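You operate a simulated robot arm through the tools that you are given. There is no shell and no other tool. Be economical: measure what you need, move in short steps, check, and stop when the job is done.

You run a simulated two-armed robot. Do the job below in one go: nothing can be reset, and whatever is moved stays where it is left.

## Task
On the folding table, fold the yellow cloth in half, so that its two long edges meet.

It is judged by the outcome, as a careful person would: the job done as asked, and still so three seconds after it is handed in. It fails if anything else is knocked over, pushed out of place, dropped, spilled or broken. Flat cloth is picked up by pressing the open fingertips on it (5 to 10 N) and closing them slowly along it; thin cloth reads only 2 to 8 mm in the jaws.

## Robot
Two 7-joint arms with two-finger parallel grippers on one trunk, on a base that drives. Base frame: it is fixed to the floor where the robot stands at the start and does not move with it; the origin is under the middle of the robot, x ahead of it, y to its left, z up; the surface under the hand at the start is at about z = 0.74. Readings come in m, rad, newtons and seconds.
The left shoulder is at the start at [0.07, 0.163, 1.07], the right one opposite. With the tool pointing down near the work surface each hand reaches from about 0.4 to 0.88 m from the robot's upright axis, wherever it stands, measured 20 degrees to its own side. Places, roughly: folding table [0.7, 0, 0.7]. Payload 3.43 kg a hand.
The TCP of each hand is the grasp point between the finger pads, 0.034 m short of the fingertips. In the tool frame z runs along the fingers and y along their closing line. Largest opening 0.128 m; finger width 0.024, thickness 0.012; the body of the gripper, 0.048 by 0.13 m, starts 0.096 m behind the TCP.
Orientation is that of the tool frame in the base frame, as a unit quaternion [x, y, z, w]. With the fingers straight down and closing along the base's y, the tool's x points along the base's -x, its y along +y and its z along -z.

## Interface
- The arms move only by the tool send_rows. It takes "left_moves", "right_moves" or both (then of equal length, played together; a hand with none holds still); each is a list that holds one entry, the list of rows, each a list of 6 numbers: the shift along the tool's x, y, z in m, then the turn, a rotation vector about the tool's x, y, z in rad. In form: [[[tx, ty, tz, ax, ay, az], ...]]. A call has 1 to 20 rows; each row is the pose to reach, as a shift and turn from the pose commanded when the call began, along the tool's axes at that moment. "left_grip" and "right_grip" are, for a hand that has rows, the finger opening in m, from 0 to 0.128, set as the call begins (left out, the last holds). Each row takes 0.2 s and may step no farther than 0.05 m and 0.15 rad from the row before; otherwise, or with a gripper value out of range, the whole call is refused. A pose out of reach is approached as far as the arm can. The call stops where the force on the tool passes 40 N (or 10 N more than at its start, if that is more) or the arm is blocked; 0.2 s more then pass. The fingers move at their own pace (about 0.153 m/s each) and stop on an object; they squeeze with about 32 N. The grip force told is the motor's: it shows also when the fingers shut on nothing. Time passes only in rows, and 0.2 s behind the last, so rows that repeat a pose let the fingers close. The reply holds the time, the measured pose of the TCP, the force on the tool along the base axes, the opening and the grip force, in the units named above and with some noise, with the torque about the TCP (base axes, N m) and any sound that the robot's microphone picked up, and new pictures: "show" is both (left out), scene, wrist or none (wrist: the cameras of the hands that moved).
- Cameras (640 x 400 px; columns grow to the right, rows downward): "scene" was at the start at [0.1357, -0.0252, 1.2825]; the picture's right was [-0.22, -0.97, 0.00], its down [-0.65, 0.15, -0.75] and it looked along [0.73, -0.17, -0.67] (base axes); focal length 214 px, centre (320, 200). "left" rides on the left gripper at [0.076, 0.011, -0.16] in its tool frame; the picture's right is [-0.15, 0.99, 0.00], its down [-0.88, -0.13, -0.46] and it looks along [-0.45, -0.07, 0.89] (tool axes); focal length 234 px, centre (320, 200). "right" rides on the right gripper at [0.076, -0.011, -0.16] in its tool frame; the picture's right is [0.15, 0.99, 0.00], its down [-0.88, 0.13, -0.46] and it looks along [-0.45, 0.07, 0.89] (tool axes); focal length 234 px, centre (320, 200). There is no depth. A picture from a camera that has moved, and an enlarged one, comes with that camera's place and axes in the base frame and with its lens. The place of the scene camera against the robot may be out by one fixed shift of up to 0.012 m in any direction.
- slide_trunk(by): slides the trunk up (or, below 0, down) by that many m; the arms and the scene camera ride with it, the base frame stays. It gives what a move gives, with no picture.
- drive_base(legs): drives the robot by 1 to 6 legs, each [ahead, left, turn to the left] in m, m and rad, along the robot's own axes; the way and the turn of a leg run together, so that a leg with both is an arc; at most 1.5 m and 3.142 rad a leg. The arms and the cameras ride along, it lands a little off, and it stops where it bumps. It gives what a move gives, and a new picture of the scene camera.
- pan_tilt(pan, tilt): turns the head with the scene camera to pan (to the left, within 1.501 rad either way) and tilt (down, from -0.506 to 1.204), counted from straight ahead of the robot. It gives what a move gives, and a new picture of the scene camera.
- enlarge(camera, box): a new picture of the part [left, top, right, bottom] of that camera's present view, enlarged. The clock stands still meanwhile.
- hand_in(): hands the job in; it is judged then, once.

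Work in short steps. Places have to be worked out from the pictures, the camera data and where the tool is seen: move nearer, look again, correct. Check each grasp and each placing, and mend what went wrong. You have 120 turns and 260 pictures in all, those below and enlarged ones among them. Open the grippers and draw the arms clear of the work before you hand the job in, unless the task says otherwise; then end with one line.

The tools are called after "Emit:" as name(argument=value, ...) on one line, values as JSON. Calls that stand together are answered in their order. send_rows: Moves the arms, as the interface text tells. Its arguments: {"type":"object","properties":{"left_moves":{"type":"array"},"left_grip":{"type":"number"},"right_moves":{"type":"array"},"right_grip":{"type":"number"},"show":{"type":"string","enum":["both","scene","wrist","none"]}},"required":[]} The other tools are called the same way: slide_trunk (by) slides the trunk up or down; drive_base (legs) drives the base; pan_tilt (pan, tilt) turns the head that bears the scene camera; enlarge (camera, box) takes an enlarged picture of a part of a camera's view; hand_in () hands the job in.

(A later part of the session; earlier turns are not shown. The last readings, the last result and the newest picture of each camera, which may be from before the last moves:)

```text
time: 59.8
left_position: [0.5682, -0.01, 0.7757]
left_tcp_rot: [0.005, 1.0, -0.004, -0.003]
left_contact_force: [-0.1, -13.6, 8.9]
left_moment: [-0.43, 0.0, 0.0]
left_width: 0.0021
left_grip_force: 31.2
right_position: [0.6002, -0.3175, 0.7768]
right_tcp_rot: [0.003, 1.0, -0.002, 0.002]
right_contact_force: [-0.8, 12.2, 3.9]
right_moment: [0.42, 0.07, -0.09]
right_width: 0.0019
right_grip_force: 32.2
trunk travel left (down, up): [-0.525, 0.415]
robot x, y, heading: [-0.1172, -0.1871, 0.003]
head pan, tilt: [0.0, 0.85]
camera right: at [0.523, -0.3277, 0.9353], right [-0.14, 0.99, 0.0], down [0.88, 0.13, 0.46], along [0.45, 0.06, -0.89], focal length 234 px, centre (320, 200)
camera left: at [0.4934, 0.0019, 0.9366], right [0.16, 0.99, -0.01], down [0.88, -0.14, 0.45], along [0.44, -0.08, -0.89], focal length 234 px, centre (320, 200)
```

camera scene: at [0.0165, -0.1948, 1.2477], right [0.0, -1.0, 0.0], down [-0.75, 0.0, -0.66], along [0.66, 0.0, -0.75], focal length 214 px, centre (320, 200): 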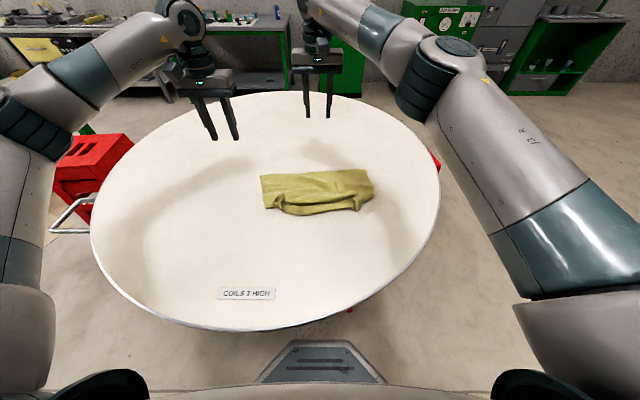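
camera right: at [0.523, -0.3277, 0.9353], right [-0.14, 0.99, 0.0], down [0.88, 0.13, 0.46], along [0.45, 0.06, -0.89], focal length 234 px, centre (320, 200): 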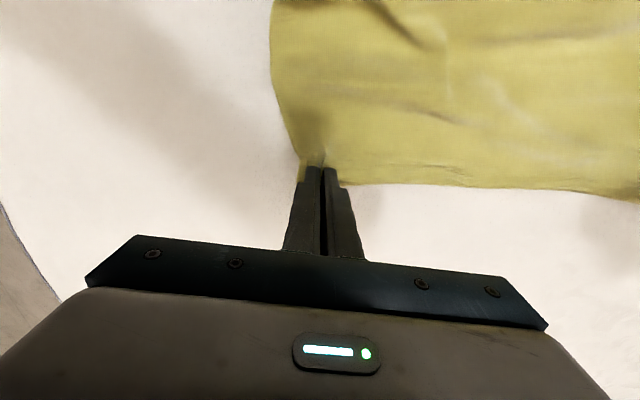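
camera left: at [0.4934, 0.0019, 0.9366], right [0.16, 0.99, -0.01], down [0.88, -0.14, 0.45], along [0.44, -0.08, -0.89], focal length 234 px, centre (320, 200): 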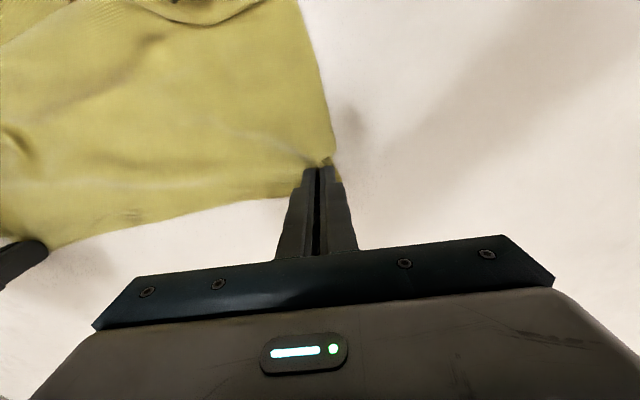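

A good thin-layer grip at both corners (≈2 mm). I lift straight up high enough for the whole cloth to hang from this edge.

Emit:
send_rows(left_moves=[[[0.0, -0.002, -0.045, 0, 0, 0], [-0.003, -0.002, -0.09, 0, 0, 0], [-0.006, -0.002, -0.135, 0, 0, 0], [-0.01, -0.002, -0.18, 0, 0, 0], [-0.01, -0.002, -0.22, 0, 0, 0], [-0.01, -0.002, -0.26, 0, 0, 0], [-0.01, -0.002, -0.3, 0, 0, 0], [-0.01, -0.002, -0.33, 0, 0, 0], [-0.01, -0.002, -0.33, 0, 0, 0]]], right_moves=[[[0.0, 0.002, -0.045, 0, 0, 0], [0.006, 0.002, -0.09, 0, 0, 0], [0.012, 0.002, -0.135, 0, 0, 0], [0.02, 0.002, -0.18, 0, 0, 0], [0.02, 0.002, -0.22, 0, 0, 0], [0.02, 0.002, -0.26, 0, 0, 0], [0.02, 0.002, -0.3, 0, 0, 0], [0.02, 0.002, -0.33, 0, 0, 0], [0.02, 0.002, -0.33, 0, 0, 0]]], show="scene")

```text
time: 61.8
left_position: [0.5817, -0.01, 1.1018]
left_tcp_rot: [0.004, 1.0, -0.002, -0.004]
left_contact_force: [0.2, -7.7, -0.5]
left_moment: [-0.32, 0.02, 0.0]
left_width: 0.0021
left_grip_force: 32.8
right_position: [0.581, -0.3158, 1.105]
right_tcp_rot: [0.004, 1.0, -0.003, 0.001]
right_contact_force: [0.0, 9.0, 0.8]
right_moment: [0.27, 0.0, -0.05]
right_width: 0.002
right_grip_force: 31.8
trunk travel left (down, up): [-0.525, 0.415]
robot x, y, heading: [-0.1172, -0.1881, 0.003]
head pan, tilt: [0.0, 0.85]
camera scene: at [0.0171, -0.1947, 1.2475], right [0.0, -1.0, 0.0], down [-0.75, 0.0, -0.66], along [0.66, 0.0, -0.75], focal length 214 px, centre (320, 200)
```

scene: 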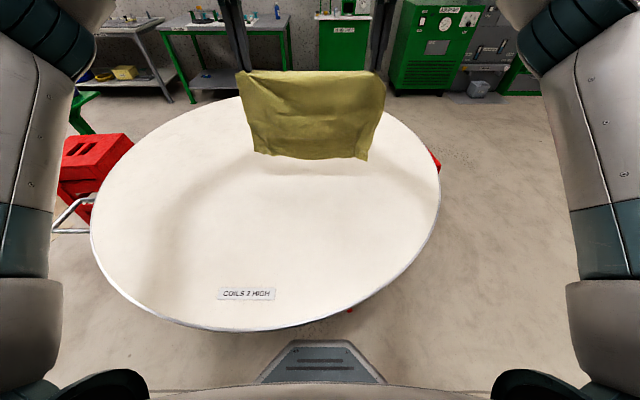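

Beautiful: the whole cloth hangs straight from the held long edge. From here I can fold directly: set the hanging edge down at x≈0.64, lay the lower half toward the robot, then bring the held edge back over it — in that direction the held edge lands without curling.

Emit:
send_rows(left_moves=[[[-0.03, 0, 0.02, 0, 0, 0], [-0.06, 0, 0.045, 0, 0, 0], [-0.06, 0, 0.045, 0, 0, 0], [-0.06, 0, 0.045, 0, 0, 0]]], right_moves=[[[-0.03, 0, 0.02, 0, 0, 0], [-0.06, 0, 0.045, 0, 0, 0], [-0.06, 0, 0.045, 0, 0, 0], [-0.06, 0, 0.045, 0, 0, 0]]], show="scene")

Emit:
enlarge(camera="scene", box=[220, 50, 420, 175])

```text
time: 62.8
left_position: [0.6422, -0.0124, 1.0563]
left_tcp_rot: [0.004, 1.0, -0.002, -0.003]
left_contact_force: [-0.9, -8.9, -0.2]
left_moment: [-0.33, 0.0, -0.03]
left_width: 0.0022
left_grip_force: 31.8
right_position: [0.6407, -0.3165, 1.0597]
right_tcp_rot: [0.003, 1.0, -0.003, 0.001]
right_contact_force: [0.7, 9.4, -0.7]
right_moment: [0.31, 0.0, -0.07]
right_width: 0.0017
right_grip_force: 31.9
trunk travel left (down, up): [-0.525, 0.415]
robot x, y, heading: [-0.1182, -0.1875, 0.003]
head pan, tilt: [0.0, 0.85]
camera scene: at [0.017, -0.1947, 1.2475], right [0.0, -1.0, 0.0], down [-0.75, 0.0, -0.66], along [0.66, 0.0, -0.75], focal length 214 px, centre (320, 200)
```

scene: 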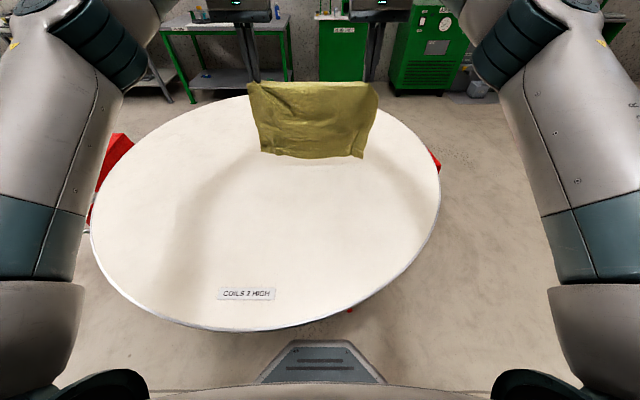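

```text
3.20 times, centred on (320, 112) of scene
camera zoom: at [0.017, -0.1947, 1.2475], right [0.0, -1.0, 0.0], down [-0.75, 0.0, -0.66], along [0.66, 0.0, -0.75], focal length 686 px, centre (320, 480)
```

zoom: 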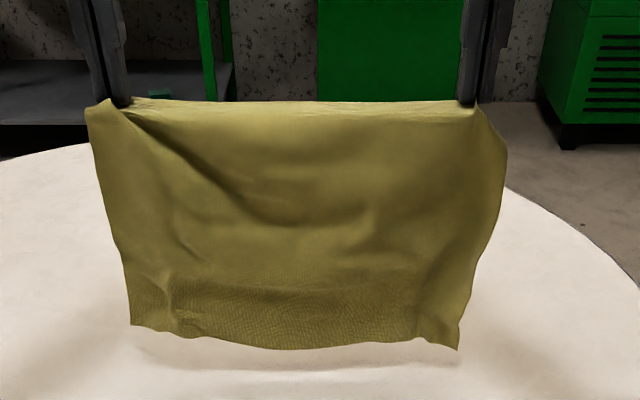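

The hanging edge is still about 5 cm above the table (creases shorten it). I lower to touchdown and look again.

Emit:
send_rows(left_moves=[[[0, 0, 0.02, 0, 0, 0], [0, 0, 0.04, 0, 0, 0], [0, 0, 0.05, 0, 0, 0], [0, 0, 0.05, 0, 0, 0]]], right_moves=[[[0, 0, 0.02, 0, 0, 0], [0, 0, 0.04, 0, 0, 0], [0, 0, 0.05, 0, 0, 0], [0, 0, 0.05, 0, 0, 0]]], show="wrist")

Emit:
enlarge(camera="scene", box=[220, 60, 420, 185])

```text
time: 63.8
left_position: [0.6412, -0.0121, 1.0097]
left_tcp_rot: [0.003, 1.0, -0.003, -0.004]
left_contact_force: [-1.1, -8.8, 0.3]
left_moment: [-0.33, 0.02, 0.0]
left_width: 0.0023
left_grip_force: 32.3
right_position: [0.641, -0.3175, 1.0098]
right_tcp_rot: [0.004, 1.0, -0.003, 0.001]
right_contact_force: [1.0, 8.9, 0.1]
right_moment: [0.29, -0.02, -0.04]
right_width: 0.0021
right_grip_force: 31.8
trunk travel left (down, up): [-0.525, 0.415]
robot x, y, heading: [-0.1168, -0.1904, 0.002]
head pan, tilt: [0.0, 0.85]
camera right: at [0.5643, -0.3269, 1.1694], right [-0.14, 0.99, -0.01], down [0.88, 0.13, 0.46], along [0.45, 0.06, -0.89], focal length 234 px, centre (320, 200)
camera left: at [0.5664, 0.0009, 1.1704], right [0.15, 0.99, -0.01], down [0.88, -0.13, 0.45], along [0.44, -0.07, -0.89], focal length 234 px, centre (320, 200)
```

right: 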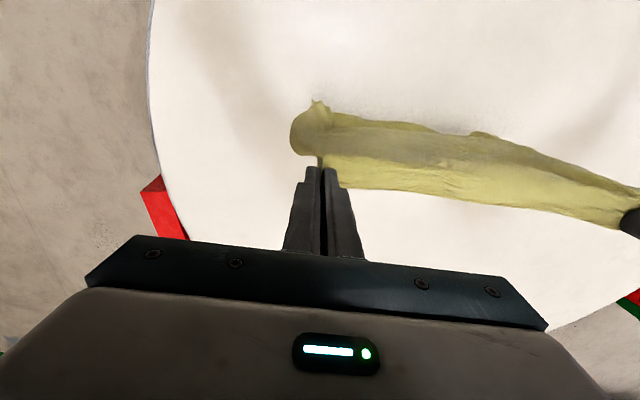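
left: 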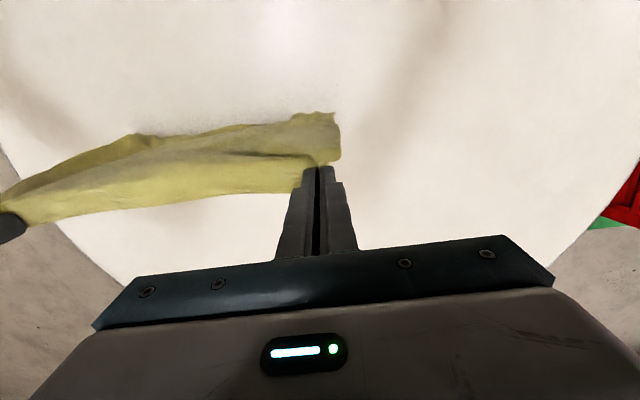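

```text
3.20 times, centred on (320, 122) of scene
camera zoom: at [0.0161, -0.1947, 1.2477], right [0.0, -1.0, 0.0], down [-0.75, 0.0, -0.66], along [0.66, 0.0, -0.75], focal length 686 px, centre (320, 448)
```

zoom: 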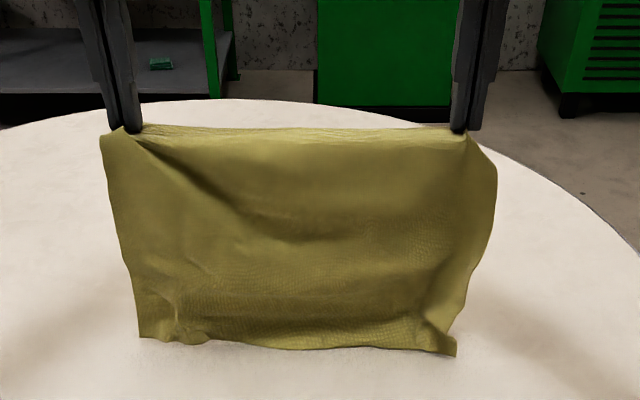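

The hanging edge has just touched down at x≈0.63. Now I lower while moving toward the robot, to lay the lower half down.

Emit:
send_rows(left_moves=[[[0.025, 0, 0.012, 0, 0, 0], [0.05, 0, 0.035, 0, 0, 0], [0.075, 0, 0.06, 0, 0, 0], [0.1, 0, 0.085, 0, 0, 0], [0.12, 0, 0.105, 0, 0, 0], [0.138, 0, 0.115, 0, 0, 0], [0.138, 0, 0.115, 0, 0, 0]]], right_moves=[[[0.025, 0, 0.012, 0, 0, 0], [0.05, 0, 0.035, 0, 0, 0], [0.075, 0, 0.06, 0, 0, 0], [0.1, 0, 0.085, 0, 0, 0], [0.12, 0, 0.105, 0, 0, 0], [0.138, 0, 0.115, 0, 0, 0], [0.138, 0, 0.115, 0, 0, 0]]], show="both")

Emit:
enlarge(camera="scene", box=[220, 90, 420, 215])

```text
time: 65.4
left_position: [0.5003, -0.0095, 0.8957]
left_tcp_rot: [0.004, 1.0, -0.003, -0.004]
left_contact_force: [0.2, -9.3, 0.1]
left_moment: [-0.35, -0.04, -0.03]
left_width: 0.0025
left_grip_force: 31.9
right_position: [0.5051, -0.3149, 0.8947]
right_tcp_rot: [0.005, 1.0, -0.002, 0.001]
right_contact_force: [0.3, 9.2, 0.6]
right_moment: [0.31, 0.01, -0.07]
right_width: 0.0018
right_grip_force: 31.7
trunk travel left (down, up): [-0.525, 0.415]
robot x, y, heading: [-0.1167, -0.1884, 0.003]
head pan, tilt: [0.0, 0.85]
camera scene: at [0.0164, -0.1947, 1.2476], right [0.0, -1.0, 0.0], down [-0.75, 0.0, -0.66], along [0.66, 0.0, -0.75], focal length 214 px, centre (320, 200)
camera right: at [0.4272, -0.3256, 1.0531], right [-0.14, 0.99, 0.0], down [0.88, 0.13, 0.46], along [0.45, 0.06, -0.89], focal length 234 px, centre (320, 200)
camera left: at [0.4268, 0.0022, 1.0559], right [0.15, 0.99, -0.01], down [0.88, -0.13, 0.45], along [0.44, -0.07, -0.89], focal length 234 px, centre (320, 200)
```

scene: 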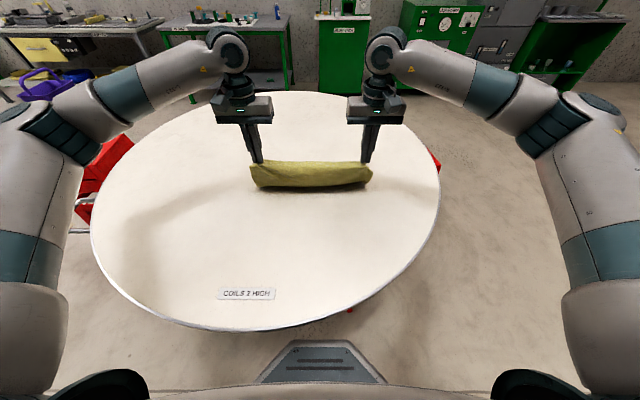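
right: 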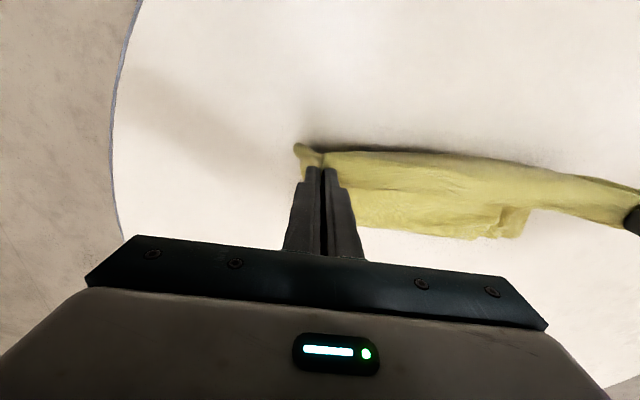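
left: 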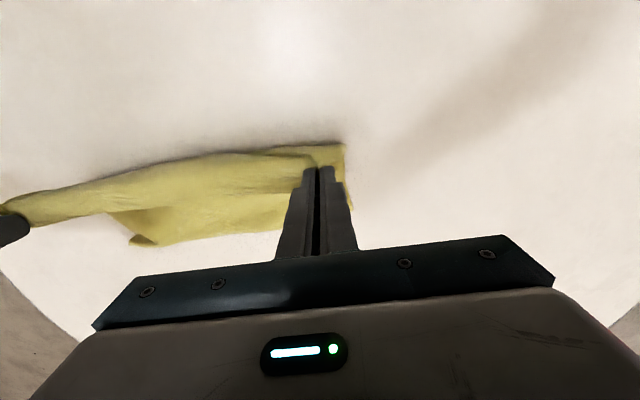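

```text
3.20 times, centred on (320, 152) of scene
camera zoom: at [0.0164, -0.1947, 1.2476], right [0.0, -1.0, 0.0], down [-0.75, 0.0, -0.66], along [0.66, 0.0, -0.75], focal length 686 px, centre (320, 352)
```

zoom: 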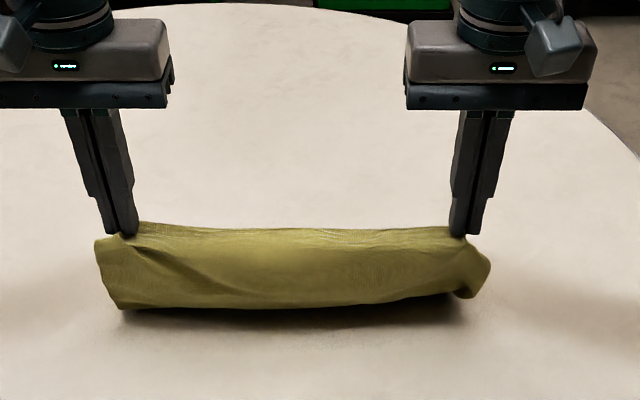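

The lower half is laid: its free long edge runs from about (0.604,0.028) to (0.615,-0.352), centred with the hands. Now I swing the held edge forward over it and down to about 1.5 cm above.

Emit:
send_rows(left_moves=[[[-0.018, 0, 0.005, 0, 0, 0], [-0.035, 0, 0.012, 0, 0, 0], [-0.0617, 0, 0.032, 0, 0, 0], [-0.078, 0, 0.053, 0, 0, 0], [-0.0895, 0, 0.074, 0, 0, 0], [-0.094, 0, 0.095, 0, 0, 0], [-0.094, 0, 0.105, 0, 0, 0], [-0.094, 0, 0.105, 0, 0, 0]]], right_moves=[[[-0.018, 0, 0.005, 0, 0, 0], [-0.036, 0, 0.012, 0, 0, 0], [-0.063, 0, 0.032, 0, 0, 0], [-0.081, 0, 0.053, 0, 0, 0], [-0.093, 0, 0.074, 0, 0, 0], [-0.098, 0, 0.095, 0, 0, 0], [-0.098, 0, 0.105, 0, 0, 0], [-0.098, 0, 0.105, 0, 0, 0]]], show="both")

Emit:
enlarge(camera="scene", box=[220, 100, 420, 225])

```text
time: 67.2
left_position: [0.5956, -0.0119, 0.7894]
left_tcp_rot: [0.004, 1.0, -0.003, -0.004]
left_contact_force: [-0.2, -7.0, 0.3]
left_moment: [-0.27, -0.01, 0.0]
left_width: 0.0025
left_grip_force: 32.3
right_position: [0.6012, -0.3166, 0.789]
right_tcp_rot: [0.003, 1.0, -0.003, 0.0]
right_contact_force: [-0.2, 7.5, 0.1]
right_moment: [0.24, -0.02, -0.11]
right_width: 0.0021
right_grip_force: 31.4
trunk travel left (down, up): [-0.525, 0.415]
robot x, y, heading: [-0.1178, -0.1868, -0.002]
head pan, tilt: [0.0, 0.85]
camera scene: at [0.016, -0.1947, 1.2477], right [0.0, -1.0, 0.0], down [-0.75, 0.0, -0.66], along [0.66, 0.0, -0.75], focal length 214 px, centre (320, 200)
camera right: at [0.5234, -0.3264, 0.9486], right [-0.14, 0.99, -0.01], down [0.88, 0.13, 0.46], along [0.45, 0.06, -0.89], focal length 234 px, centre (320, 200)
camera left: at [0.521, 0.0001, 0.95], right [0.15, 0.99, -0.01], down [0.88, -0.13, 0.45], along [0.44, -0.07, -0.89], focal length 234 px, centre (320, 200)
```

scene: 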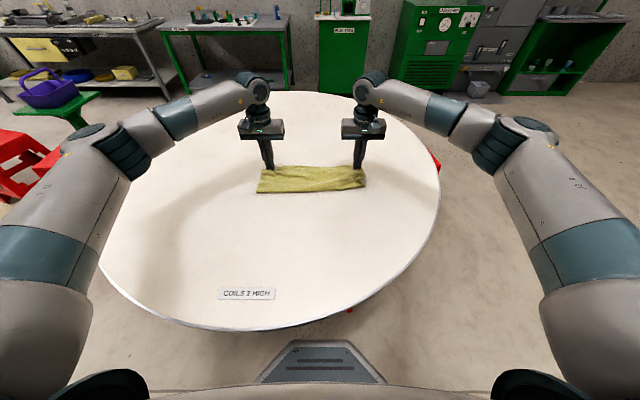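
right: 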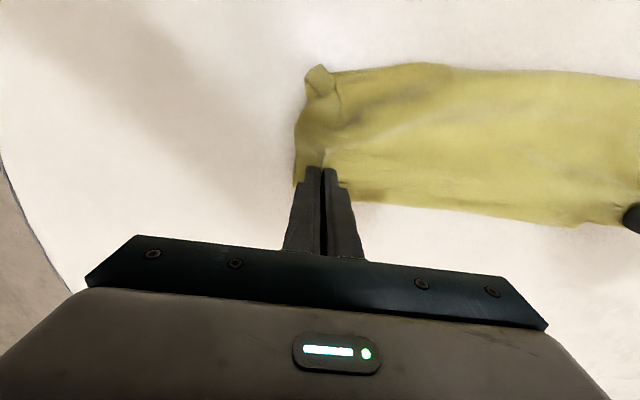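
left: 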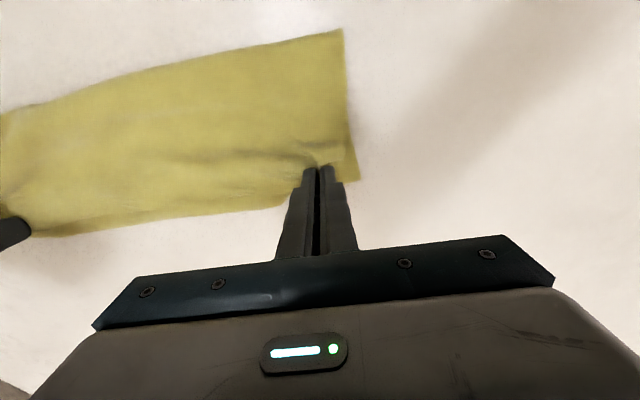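

```text
3.20 times, centred on (320, 162) of scene
camera zoom: at [0.016, -0.1947, 1.2477], right [0.0, -1.0, 0.0], down [-0.75, 0.0, -0.66], along [0.66, 0.0, -0.75], focal length 686 px, centre (320, 320)
```

zoom: 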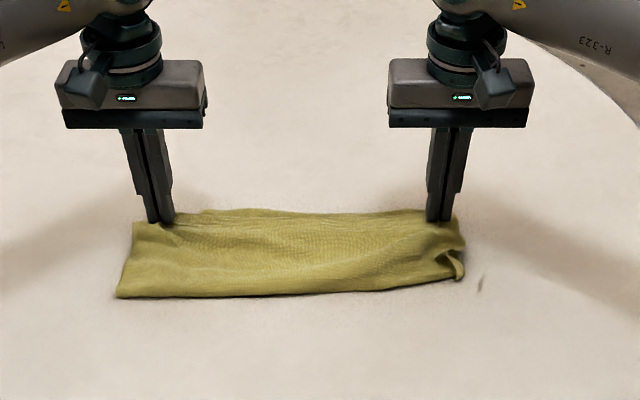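

This looks right: a clean doubled strip, with one tucked corner at the right end of the fold. I check the edges' alignment up close before letting go.

Emit:
enlarge(camera="right", box=[280, 40, 600, 240])

Emit:
enlarge(camera="left", box=[80, 40, 400, 240])

```text
2.00 times, centred on (440, 140) of right
camera zoom: at [0.5234, -0.3264, 0.9486], right [-0.14, 0.99, -0.01], down [0.88, 0.13, 0.46], along [0.45, 0.06, -0.89], focal length 468 px, centre (80, 320)
```

zoom: 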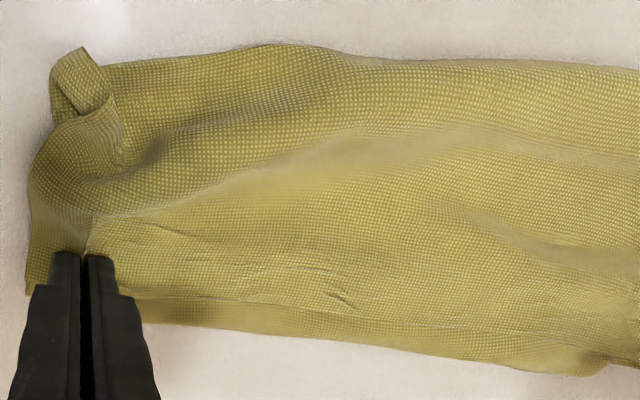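

```text
2.00 times, centred on (240, 140) of left
camera zoom: at [0.521, 0.0001, 0.95], right [0.15, 0.99, -0.01], down [0.88, -0.13, 0.45], along [0.44, -0.07, -0.89], focal length 468 px, centre (480, 320)
```

zoom: 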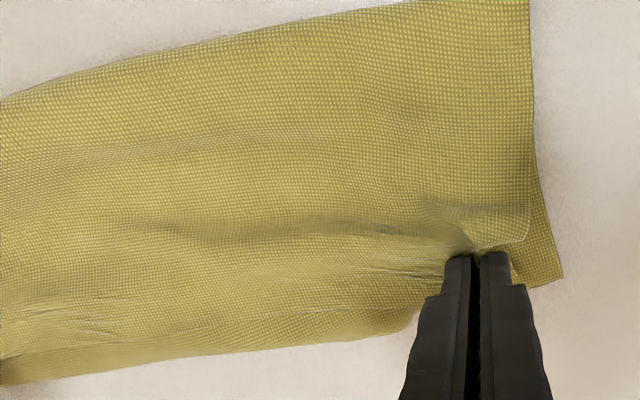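

The held edge is still short of the lower one: about 2.6 cm at the left end and 2 cm at the right. I raise slightly, shift forward by those amounts, and come back down.

Emit:
send_rows(left_moves=[[[-0.004, 0.001, -0.01, 0, 0, 0], [-0.014, 0.002, -0.015, 0, 0, 0], [-0.024, 0.003, -0.012, 0, 0, 0], [-0.027, 0.003, -0.002, 0, 0, 0], [-0.027, 0.003, 0.006, 0, 0, 0], [-0.027, 0.003, 0.006, 0, 0, 0]]], right_moves=[[[-0.004, 0, -0.01, 0, 0, 0], [-0.012, 0, -0.015, 0, 0, 0], [-0.018, 0, -0.012, 0, 0, 0], [-0.021, 0, -0.002, 0, 0, 0], [-0.021, 0, 0.006, 0, 0, 0], [-0.021, 0, 0.006, 0, 0, 0]]], show="wrist")

Emit:
enlarge(camera="right", box=[280, 40, 600, 240])

Emit:
enlarge(camera="left", box=[80, 40, 400, 240])

```text
time: 68.6
left_position: [0.6222, -0.0096, 0.7836]
left_tcp_rot: [0.003, 1.0, -0.002, -0.003]
left_contact_force: [-0.4, -12.3, -0.5]
left_moment: [-0.43, 0.01, 0.01]
left_width: 0.0024
left_grip_force: 32.1
right_position: [0.6203, -0.3163, 0.7845]
right_tcp_rot: [0.003, 1.0, -0.003, 0.0]
right_contact_force: [1.3, 12.1, 0.2]
right_moment: [0.38, -0.04, -0.08]
right_width: 0.002
right_grip_force: 32.0
trunk travel left (down, up): [-0.525, 0.415]
robot x, y, heading: [-0.118, -0.1896, 0.004]
head pan, tilt: [0.0, 0.85]
camera right: at [0.5451, -0.3264, 0.9437], right [-0.14, 0.99, 0.0], down [0.88, 0.13, 0.46], along [0.45, 0.06, -0.89], focal length 234 px, centre (320, 200)
camera left: at [0.5474, 0.0034, 0.9445], right [0.15, 0.99, -0.01], down [0.88, -0.13, 0.45], along [0.44, -0.07, -0.89], focal length 234 px, centre (320, 200)
```

right: 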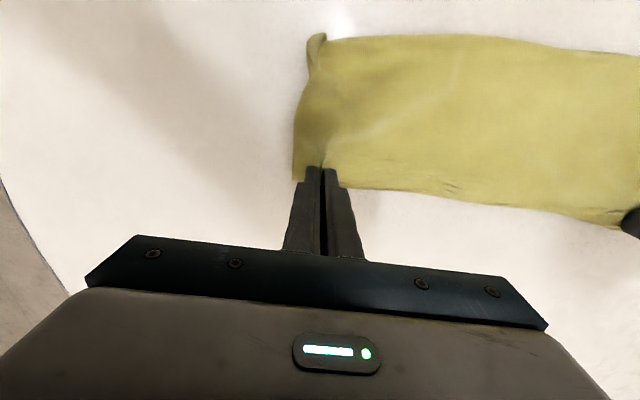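
left: 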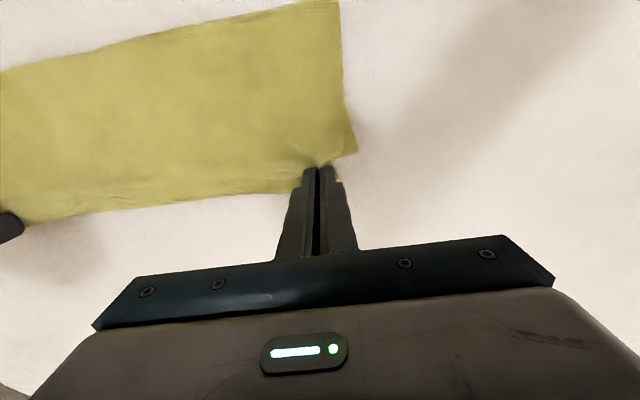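

```text
2.00 times, centred on (440, 140) of right
camera zoom: at [0.5451, -0.3264, 0.9437], right [-0.14, 0.99, 0.0], down [0.88, 0.13, 0.46], along [0.45, 0.06, -0.89], focal length 468 px, centre (80, 320)
```

zoom: 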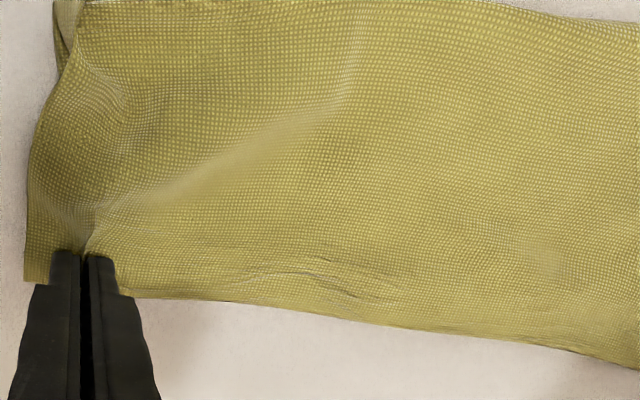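

```text
2.00 times, centred on (240, 140) of left
camera zoom: at [0.5474, 0.0034, 0.9445], right [0.15, 0.99, -0.01], down [0.88, -0.13, 0.45], along [0.44, -0.07, -0.89], focal length 468 px, centre (480, 320)
```

zoom: 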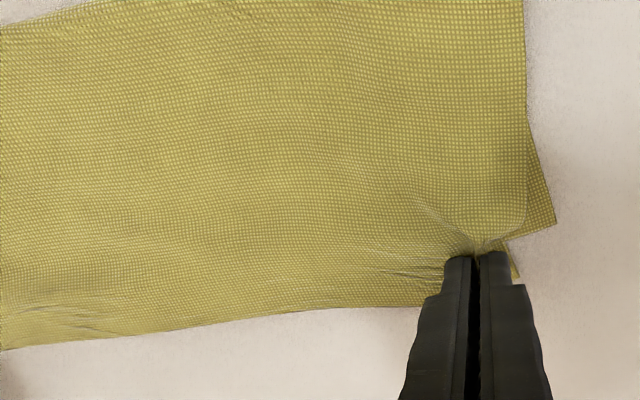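

Now the edges nearly coincide; at the left end the upper corner overshoots the lower one by ~1.5 cm, and a little at the right. I go back 12 mm on the left and 5 mm on the right, then lower to the table.

Emit:
send_rows(left_moves=[[[0.006, 0, -0.003, 0, 0, 0], [0.012, 0, -0.002, 0, 0, 0], [0.012, 0, 0.004, 0, 0, 0], [0.012, 0, 0.006, 0, 0, 0], [0.012, 0, 0.006, 0, 0, 0]]], right_moves=[[[0.003, 0, -0.003, 0, 0, 0], [0.005, 0, -0.002, 0, 0, 0], [0.005, 0, 0.004, 0, 0, 0], [0.005, 0, 0.006, 0, 0, 0], [0.005, 0, 0.006, 0, 0, 0]]], show="none")

Emit:
enlarge(camera="left", box=[80, 40, 400, 240])

Emit:
enlarge(camera="right", box=[280, 40, 600, 240])

```text
time: 69.8
left_position: [0.6088, -0.0091, 0.7761]
left_tcp_rot: [0.003, 1.0, -0.003, -0.004]
left_contact_force: [-0.6, -11.4, 1.0]
left_moment: [-0.43, 0.02, -0.04]
left_width: 0.0026
left_grip_force: 32.1
right_position: [0.6171, -0.3152, 0.7764]
right_tcp_rot: [0.004, 1.0, -0.002, 0.001]
right_contact_force: [-0.8, 12.0, 1.3]
right_moment: [0.37, 0.01, -0.07]
right_width: 0.0018
right_grip_force: 32.1
trunk travel left (down, up): [-0.525, 0.415]
robot x, y, heading: [-0.1187, -0.1875, 0.004]
head pan, tilt: [0.0, 0.85]
```

```text
2.00 times, centred on (240, 140) of left
camera zoom: at [0.5351, 0.0033, 0.9384], right [0.15, 0.99, -0.01], down [0.88, -0.13, 0.45], along [0.44, -0.07, -0.89], focal length 468 px, centre (480, 320)
```

zoom: 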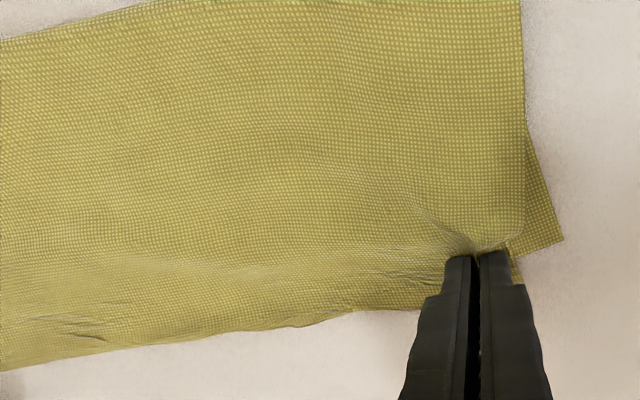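

```text
2.00 times, centred on (440, 140) of right
camera zoom: at [0.5396, -0.3262, 0.9377], right [-0.14, 0.99, 0.0], down [0.88, 0.13, 0.46], along [0.45, 0.06, -0.89], focal length 468 px, centre (80, 320)
```

zoom: 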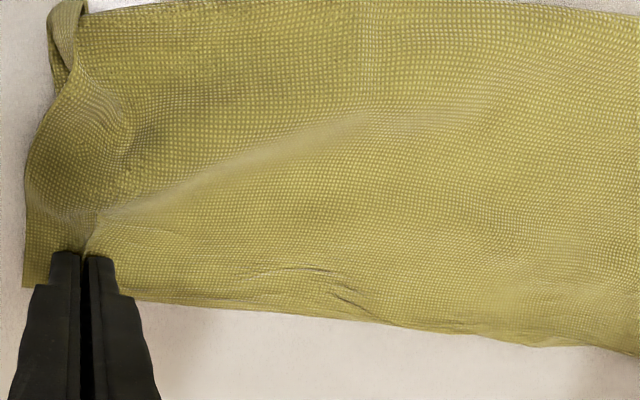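

Alignment looks good. I release by opening slowly at the table, so the ruck spreads out, then lift straight up.

Emit:
send_rows(left_moves=[[[0, 0, 0, 0, 0, 0], [0, 0, 0, 0, 0, 0], [0, 0, -0.01, 0, 0, 0], [0, 0, -0.03, 0, 0, 0], [0, 0, -0.06, 0, 0, 0], [0, 0.03, -0.09, 0, 0, 0], [0, 0.06, -0.12, 0, 0, 0], [0, 0.1, -0.14, 0, 0, 0]]], right_moves=[[[0, 0, 0, 0, 0, 0], [0, 0, 0, 0, 0, 0], [0, 0, -0.01, 0, 0, 0], [0, 0, -0.03, 0, 0, 0], [0, 0, -0.06, 0, 0, 0], [0, 0.035, -0.09, 0, 0, 0], [0, 0.07, -0.12, 0, 0, 0], [0, 0.11, -0.15, 0, 0, 0], [0, 0.14, -0.18, 0, 0, 0]]], left_grip=0.04, right_grip=0.04, show="scene")

```text
refused: give rows for one hand, or as many for the one as for the other
```

Emit:
send_rows(left_moves=[[[0, 0, 0, 0, 0, 0], [0, 0, 0, 0, 0, 0], [0, 0, -0.01, 0, 0, 0], [0, 0, -0.03, 0, 0, 0], [0, 0, -0.06, 0, 0, 0], [0, 0.03, -0.09, 0, 0, 0], [0, 0.06, -0.12, 0, 0, 0], [0, 0.1, -0.14, 0, 0, 0], [0, 0.13, -0.15, 0, 0, 0]]], right_moves=[[[0, 0, 0, 0, 0, 0], [0, 0, 0, 0, 0, 0], [0, 0, -0.01, 0, 0, 0], [0, 0, -0.03, 0, 0, 0], [0, 0, -0.06, 0, 0, 0], [0, 0.035, -0.09, 0, 0, 0], [0, 0.07, -0.12, 0, 0, 0], [0, 0.11, -0.15, 0, 0, 0], [0, 0.14, -0.18, 0, 0, 0]]], left_grip=0.04, right_grip=0.04, show="scene")

Emit:
enlarge(camera="right", box=[120, 0, 520, 250])

Emit:
enlarge(camera="scene", box=[240, 140, 400, 240])

```text
time: 71.8
left_position: [0.6132, 0.1219, 0.9247]
left_tcp_rot: [0.004, 1.0, -0.003, -0.004]
left_contact_force: [0.2, -0.7, -0.2]
left_moment: [-0.05, -0.03, 0.02]
left_width: 0.0402
left_grip_force: 0.0
right_position: [0.6156, -0.1767, 0.9563]
right_tcp_rot: [0.004, 1.0, -0.002, 0.002]
right_contact_force: [0.1, -1.0, -0.9]
right_moment: [-0.01, 0.0, -0.02]
right_width: 0.0399
right_grip_force: 0.0
trunk travel left (down, up): [-0.525, 0.415]
robot x, y, heading: [-0.1186, -0.1872, 0.006]
head pan, tilt: [0.0, 0.85]
camera scene: at [0.015, -0.1933, 1.2478], right [0.0, -1.0, 0.0], down [-0.75, 0.0, -0.66], along [0.66, 0.0, -0.75], focal length 214 px, centre (320, 200)
```

scene: 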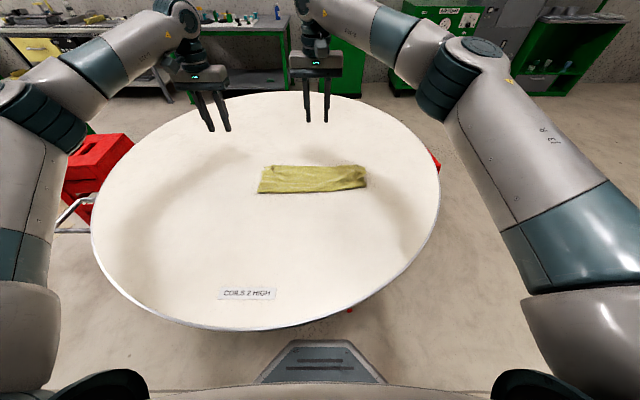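

```text
1.60 times, centred on (320, 125) of right
camera zoom: at [0.539, -0.1868, 1.1162], right [-0.14, 0.99, -0.01], down [0.88, 0.13, 0.46], along [0.45, 0.06, -0.89], focal length 375 px, centre (320, 320)
```

zoom: 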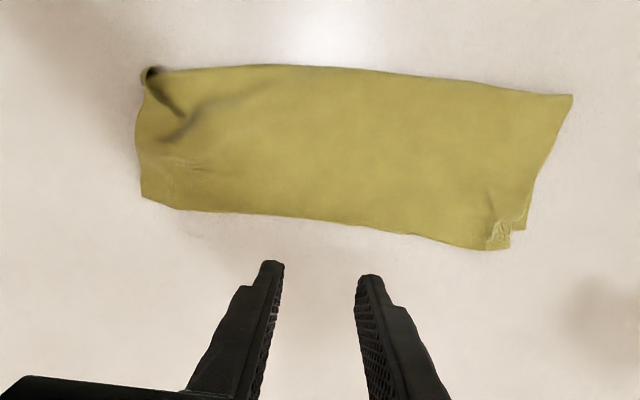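

```text
4.00 times, centred on (320, 190) of scene
camera zoom: at [0.015, -0.1933, 1.2478], right [0.0, -1.0, 0.0], down [-0.75, 0.0, -0.66], along [0.66, 0.0, -0.75], focal length 858 px, centre (320, 240)
```

zoom: 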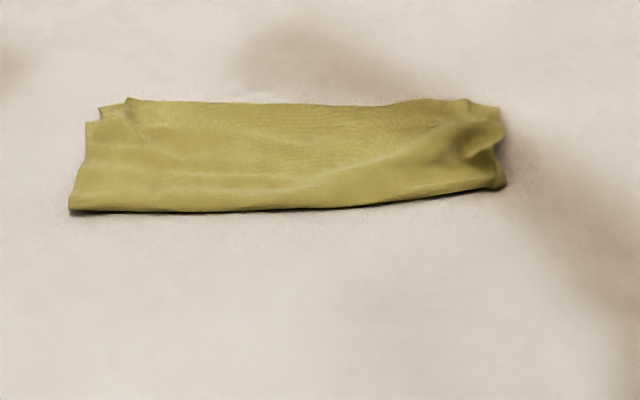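

That's nearly a clean half fold. I look closer at the two ends.

Emit:
enlarge(camera="right", box=[390, 50, 490, 162])

Emit:
enlarge(camera="right", box=[190, 30, 320, 145])

```text
3.57 times, centred on (440, 106) of right
camera zoom: at [0.539, -0.1868, 1.1162], right [-0.14, 0.99, -0.01], down [0.88, 0.13, 0.46], along [0.45, 0.06, -0.89], focal length 836 px, centre (-109, 536)
```

zoom: 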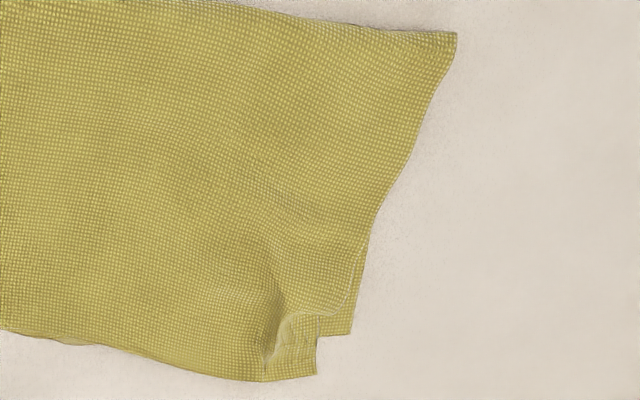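

```text
3.48 times, centred on (255, 88) of right
camera zoom: at [0.539, -0.1868, 1.1162], right [-0.14, 0.99, -0.01], down [0.88, 0.13, 0.46], along [0.45, 0.06, -0.89], focal length 814 px, centre (546, 591)
```

zoom: 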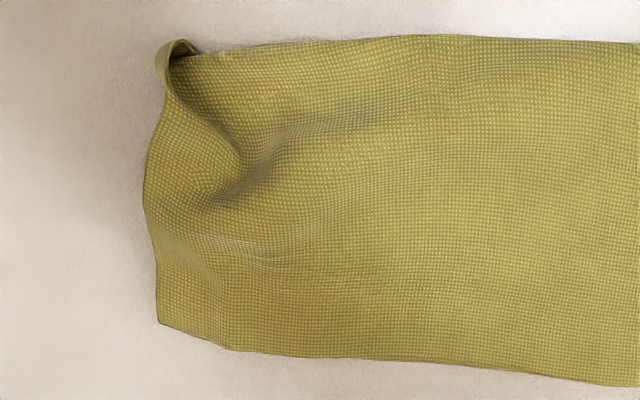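

Remaining flaws: at the left end the upper corner (0.619,0.017) overshoots the lower one (0.600,0.027) by ~2 cm, and there's a dimple at the right end of the fold. I'll have the left hand re-pinch only the overhanging upper edge and set it back; the right hand moves aside.

Emit:
send_rows(left_moves=[[[-0.002, -0.03, 0.03, 0, 0, 0], [-0.004, -0.06, 0.055, 0, 0, 0], [-0.006, -0.09, 0.08, 0, 0, 0], [-0.009, -0.12, 0.11, 0, 0, 0], [-0.009, -0.129, 0.13, 0, 0, 0], [-0.009, -0.129, 0.13, 0, 0, 0]]], right_moves=[[[0, -0.02, 0, 0, 0, 0], [0, -0.05, 0, 0, 0, 0], [0, -0.08, 0, 0, 0, 0], [0, -0.11, 0, 0, 0, 0], [0, -0.13, 0, 0, 0, 0], [0, -0.13, 0, 0, 0, 0]]], left_grip=0.03, show="none")

Emit:
enlarge(camera="left", box=[200, 80, 440, 230])

```text
time: 73.2
left_position: [0.6184, -0.0065, 0.7973]
left_tcp_rot: [0.004, 1.0, -0.003, -0.005]
left_contact_force: [0.3, -0.4, 0.4]
left_moment: [-0.01, 0.0, 0.0]
left_width: 0.0298
left_grip_force: 0.0
right_position: [0.6148, -0.306, 0.9567]
right_tcp_rot: [0.003, 1.0, -0.002, 0.001]
right_contact_force: [1.4, 0.2, 0.4]
right_moment: [0.01, -0.02, -0.02]
right_width: 0.0398
right_grip_force: 0.2
trunk travel left (down, up): [-0.525, 0.415]
robot x, y, heading: [-0.1151, -0.1894, -0.003]
head pan, tilt: [0.0, 0.85]
```

```text
2.67 times, centred on (320, 155) of left
camera zoom: at [0.5452, 0.0057, 0.9586], right [0.15, 0.99, -0.01], down [0.88, -0.13, 0.45], along [0.44, -0.07, -0.89], focal length 624 px, centre (320, 320)
```

zoom: 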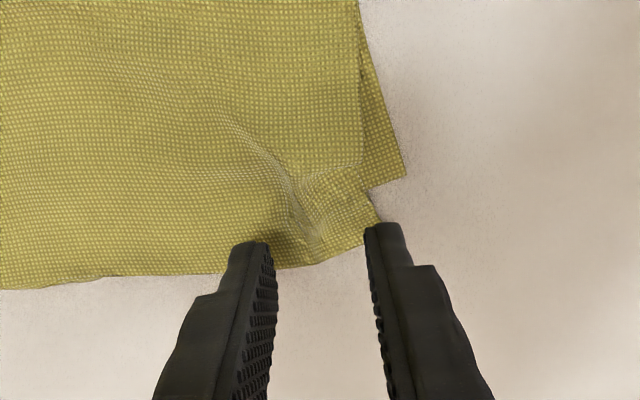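

The pinch zone is well placed; I shift 6 mm further out to avoid the lower layer, lower to light contact, and close.

Emit:
send_rows(left_moves=[[[-0.006, 0.002, 0.01, 0, 0, 0], [-0.006, 0.002, 0.018, 0, 0, 0], [-0.006, 0.002, 0.0215, 0, 0, 0], [-0.006, 0.002, 0.0225, 0, 0, 0]]], show="none")

Emit:
send_rows(left_moves=[[[0, 0, 0, 0, 0, 0]]], left_grip=0.015, show="none")

Emit:
send_rows(left_moves=[[[0, 0, 0, 0, 0, 0], [0, 0, 0, 0, 0, 0]]], left_grip=0.0, show="none")

Emit:
enlarge(camera="left", box=[200, 80, 440, 230])

```text
time: 74.2
left_position: [0.6245, -0.0059, 0.7763]
left_tcp_rot: [0.004, 1.0, -0.003, -0.004]
left_contact_force: [1.7, -0.5, 6.0]
left_moment: [-0.09, 0.01, 0.0]
left_width: 0.0298
left_grip_force: 0.2
right_position: [0.6159, -0.3067, 0.9568]
right_tcp_rot: [0.004, 1.0, -0.003, 0.002]
right_contact_force: [0.2, -0.7, 0.9]
right_moment: [-0.02, 0.02, 0.01]
right_width: 0.0399
right_grip_force: 0.1
trunk travel left (down, up): [-0.525, 0.415]
robot x, y, heading: [-0.1153, -0.1858, -0.0]
head pan, tilt: [0.0, 0.85]
```

```text
time: 74.6
left_position: [0.6242, -0.0058, 0.7751]
left_tcp_rot: [0.004, 1.0, -0.003, -0.004]
left_contact_force: [0.6, 0.8, 7.1]
left_moment: [-0.08, 0.03, -0.02]
left_width: 0.0147
left_grip_force: 0.1
right_position: [0.6151, -0.3053, 0.9576]
right_tcp_rot: [0.003, 1.0, -0.003, 0.002]
right_contact_force: [-0.2, -0.8, -0.2]
right_moment: [0.0, -0.03, 0.0]
right_width: 0.0401
right_grip_force: 0.0
trunk travel left (down, up): [-0.525, 0.415]
robot x, y, heading: [-0.1119, -0.1918, 0.002]
head pan, tilt: [0.0, 0.85]
```

```text
time: 75.2
left_position: [0.6259, -0.0051, 0.7774]
left_tcp_rot: [0.003, 1.0, -0.002, -0.003]
left_contact_force: [0.8, -0.1, 9.8]
left_moment: [-0.08, 0.08, 0.01]
left_width: 0.0023
left_grip_force: 32.1
right_position: [0.6147, -0.3066, 0.9572]
right_tcp_rot: [0.004, 1.0, -0.002, 0.002]
right_contact_force: [-0.1, -0.4, 0.0]
right_moment: [0.02, 0.0, 0.03]
right_width: 0.04
right_grip_force: 0.0
trunk travel left (down, up): [-0.525, 0.415]
robot x, y, heading: [-0.1161, -0.1909, 0.001]
head pan, tilt: [0.0, 0.85]
```

```text
2.67 times, centred on (320, 155) of left
camera zoom: at [0.5495, 0.0063, 0.9367], right [0.15, 0.99, -0.01], down [0.88, -0.13, 0.45], along [0.44, -0.07, -0.89], focal length 624 px, centre (320, 320)
```

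zoom: 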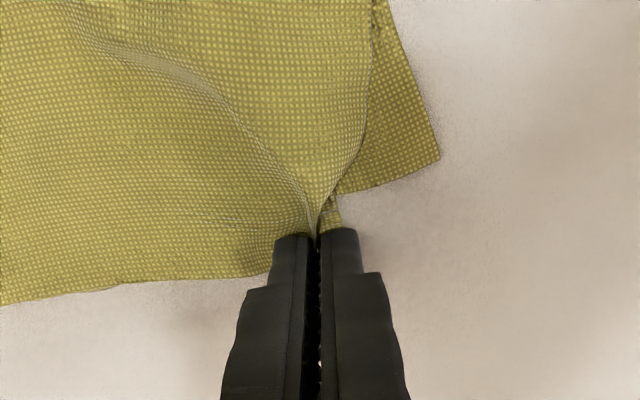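

The pinch holds only the upper layer. I lift it 1.5 cm, shift it 14 mm back and 16 mm outward, lay it down and release.

Emit:
send_rows(left_moves=[[[0, 0, -0.012, 0, 0, 0], [0.007, 0.008, -0.016, 0, 0, 0], [0.014, 0.016, -0.014, 0, 0, 0], [0.014, 0.016, -0.004, 0, 0, 0], [0.014, 0.016, -0.001, 0, 0, 0], [0.014, 0.016, -0.001, 0, 0, 0]]], show="none")

Emit:
send_rows(left_moves=[[[0, 0, 0, 0, 0, 0], [0, 0, -0.005, 0, 0, 0], [0, 0, -0.025, 0, 0, 0], [0, 0, -0.06, 0, 0, 0], [0, 0.03, -0.09, 0, 0, 0], [0, 0.06, -0.12, 0, 0, 0], [0, 0.1, -0.14, 0, 0, 0]]], right_moves=[[[0, 0, 0, 0, 0, 0], [0, 0.02, 0, 0, 0, 0], [0, 0.04, 0, 0, 0, 0], [0, 0.06, 0, 0, 0, 0], [0, 0.08, 0, 0, 0, 0], [0, 0.11, 0, 0, 0, 0], [0, 0.14, 0, 0, 0, 0]]], left_grip=0.03, right_grip=0.04, show="none")

Emit:
enlarge(camera="right", box=[120, 0, 520, 250])

Emit:
enlarge(camera="right", box=[350, 50, 510, 150])

```text
time: 76.6
left_position: [0.6112, 0.0092, 0.777]
left_tcp_rot: [0.003, 1.0, -0.003, -0.004]
left_contact_force: [-0.2, 0.4, 3.9]
left_moment: [0.04, 0.04, -0.04]
left_width: 0.0023
left_grip_force: 32.0
right_position: [0.6154, -0.3064, 0.9575]
right_tcp_rot: [0.003, 1.0, -0.003, 0.001]
right_contact_force: [0.0, -1.2, -0.8]
right_moment: [0.02, -0.02, -0.03]
right_width: 0.0397
right_grip_force: 0.0
trunk travel left (down, up): [-0.525, 0.415]
robot x, y, heading: [-0.1158, -0.1883, 0.004]
head pan, tilt: [0.0, 0.85]
```

```text
time: 78.2
left_position: [0.6113, 0.1138, 0.9145]
left_tcp_rot: [0.004, 1.0, -0.003, -0.004]
left_contact_force: [-0.1, 0.1, -0.3]
left_moment: [0.0, -0.01, -0.03]
left_width: 0.0299
left_grip_force: 0.0
right_position: [0.6162, -0.1649, 0.9573]
right_tcp_rot: [0.005, 1.0, -0.004, 0.001]
right_contact_force: [-0.6, -0.2, 0.6]
right_moment: [-0.03, -0.01, -0.01]
right_width: 0.0401
right_grip_force: 0.1
trunk travel left (down, up): [-0.525, 0.415]
robot x, y, heading: [-0.1159, -0.1908, 0.004]
head pan, tilt: [0.0, 0.85]
```

```text
1.60 times, centred on (320, 125) of right
camera zoom: at [0.5402, -0.1743, 1.1169], right [-0.14, 0.99, -0.01], down [0.88, 0.13, 0.46], along [0.45, 0.06, -0.89], focal length 375 px, centre (320, 320)
```

zoom: 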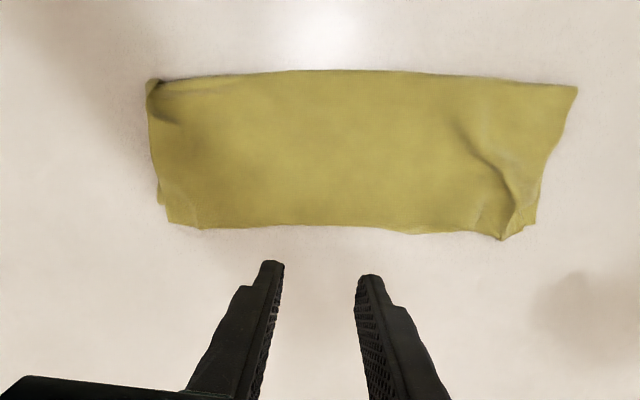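

```text
4.00 times, centred on (430, 100) of right
camera zoom: at [0.5402, -0.1743, 1.1169], right [-0.14, 0.99, -0.01], down [0.88, 0.13, 0.46], along [0.45, 0.06, -0.89], focal length 937 px, centre (-120, 600)
```

zoom: 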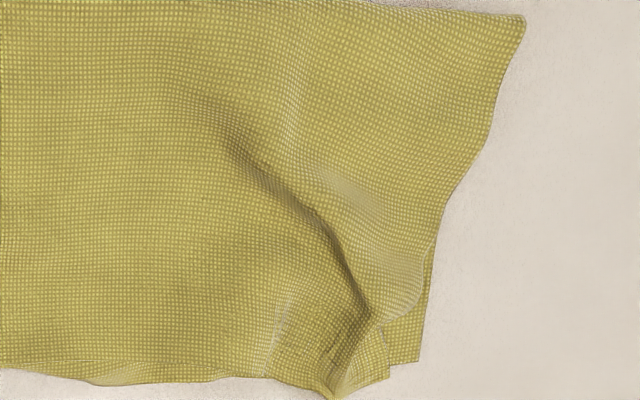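

The left-end edges now agree within about 8 mm; only the pinch ridge stays there. I'll spread it by pressing lightly astride the ridge and opening the fingers; first hover to look.

Emit:
send_rows(left_moves=[[[0, -0.03, 0.03, 0, 0, 0], [0.002, -0.06, 0.055, 0, 0, 0], [0.005, -0.09, 0.08, 0, 0, 0], [0.01, -0.104, 0.105, 0, 0, 0], [0.012, -0.104, 0.118, 0, 0, 0], [0.012, -0.104, 0.118, 0, 0, 0]]], right_moves=[[[0, -0.02, 0, 0, 0, 0], [0, -0.05, 0, 0, 0, 0], [0, -0.08, 0, 0, 0, 0], [0, -0.11, 0, 0, 0, 0], [0, -0.14, 0, 0, 0, 0], [0, -0.14, 0, 0, 0, 0]]], left_grip=0.02, show="none")

Emit:
enlarge(camera="left", box=[200, 80, 440, 230])

Emit:
enlarge(camera="right", box=[200, 20, 520, 220])

```text
time: 79.6
left_position: [0.5976, 0.0063, 0.7987]
left_tcp_rot: [0.004, 1.0, -0.002, -0.004]
left_contact_force: [0.1, 0.5, 0.2]
left_moment: [-0.04, -0.03, -0.01]
left_width: 0.0198
left_grip_force: 0.0
right_position: [0.6176, -0.3052, 0.9572]
right_tcp_rot: [0.004, 1.0, -0.002, 0.001]
right_contact_force: [1.3, 0.2, -0.7]
right_moment: [-0.05, 0.01, 0.0]
right_width: 0.0401
right_grip_force: 0.1
trunk travel left (down, up): [-0.525, 0.415]
robot x, y, heading: [-0.1197, -0.1875, 0.004]
head pan, tilt: [0.0, 0.85]
```

```text
2.67 times, centred on (320, 155) of left
camera zoom: at [0.5229, 0.0192, 0.9593], right [0.15, 0.99, -0.01], down [0.88, -0.13, 0.45], along [0.44, -0.07, -0.89], focal length 624 px, centre (320, 320)
```

zoom: 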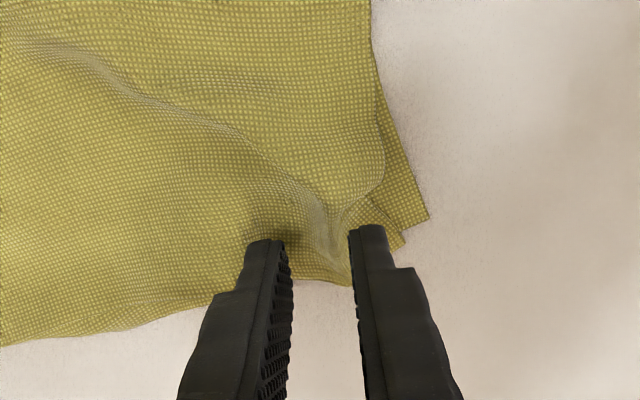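

```text
2.00 times, centred on (360, 120) of right
camera zoom: at [0.5398, -0.3155, 1.1177], right [-0.14, 0.99, -0.01], down [0.88, 0.13, 0.46], along [0.45, 0.06, -0.89], focal length 468 px, centre (240, 360)
```

zoom: 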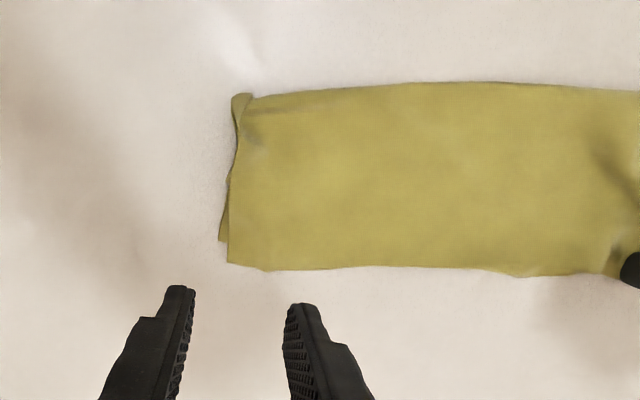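

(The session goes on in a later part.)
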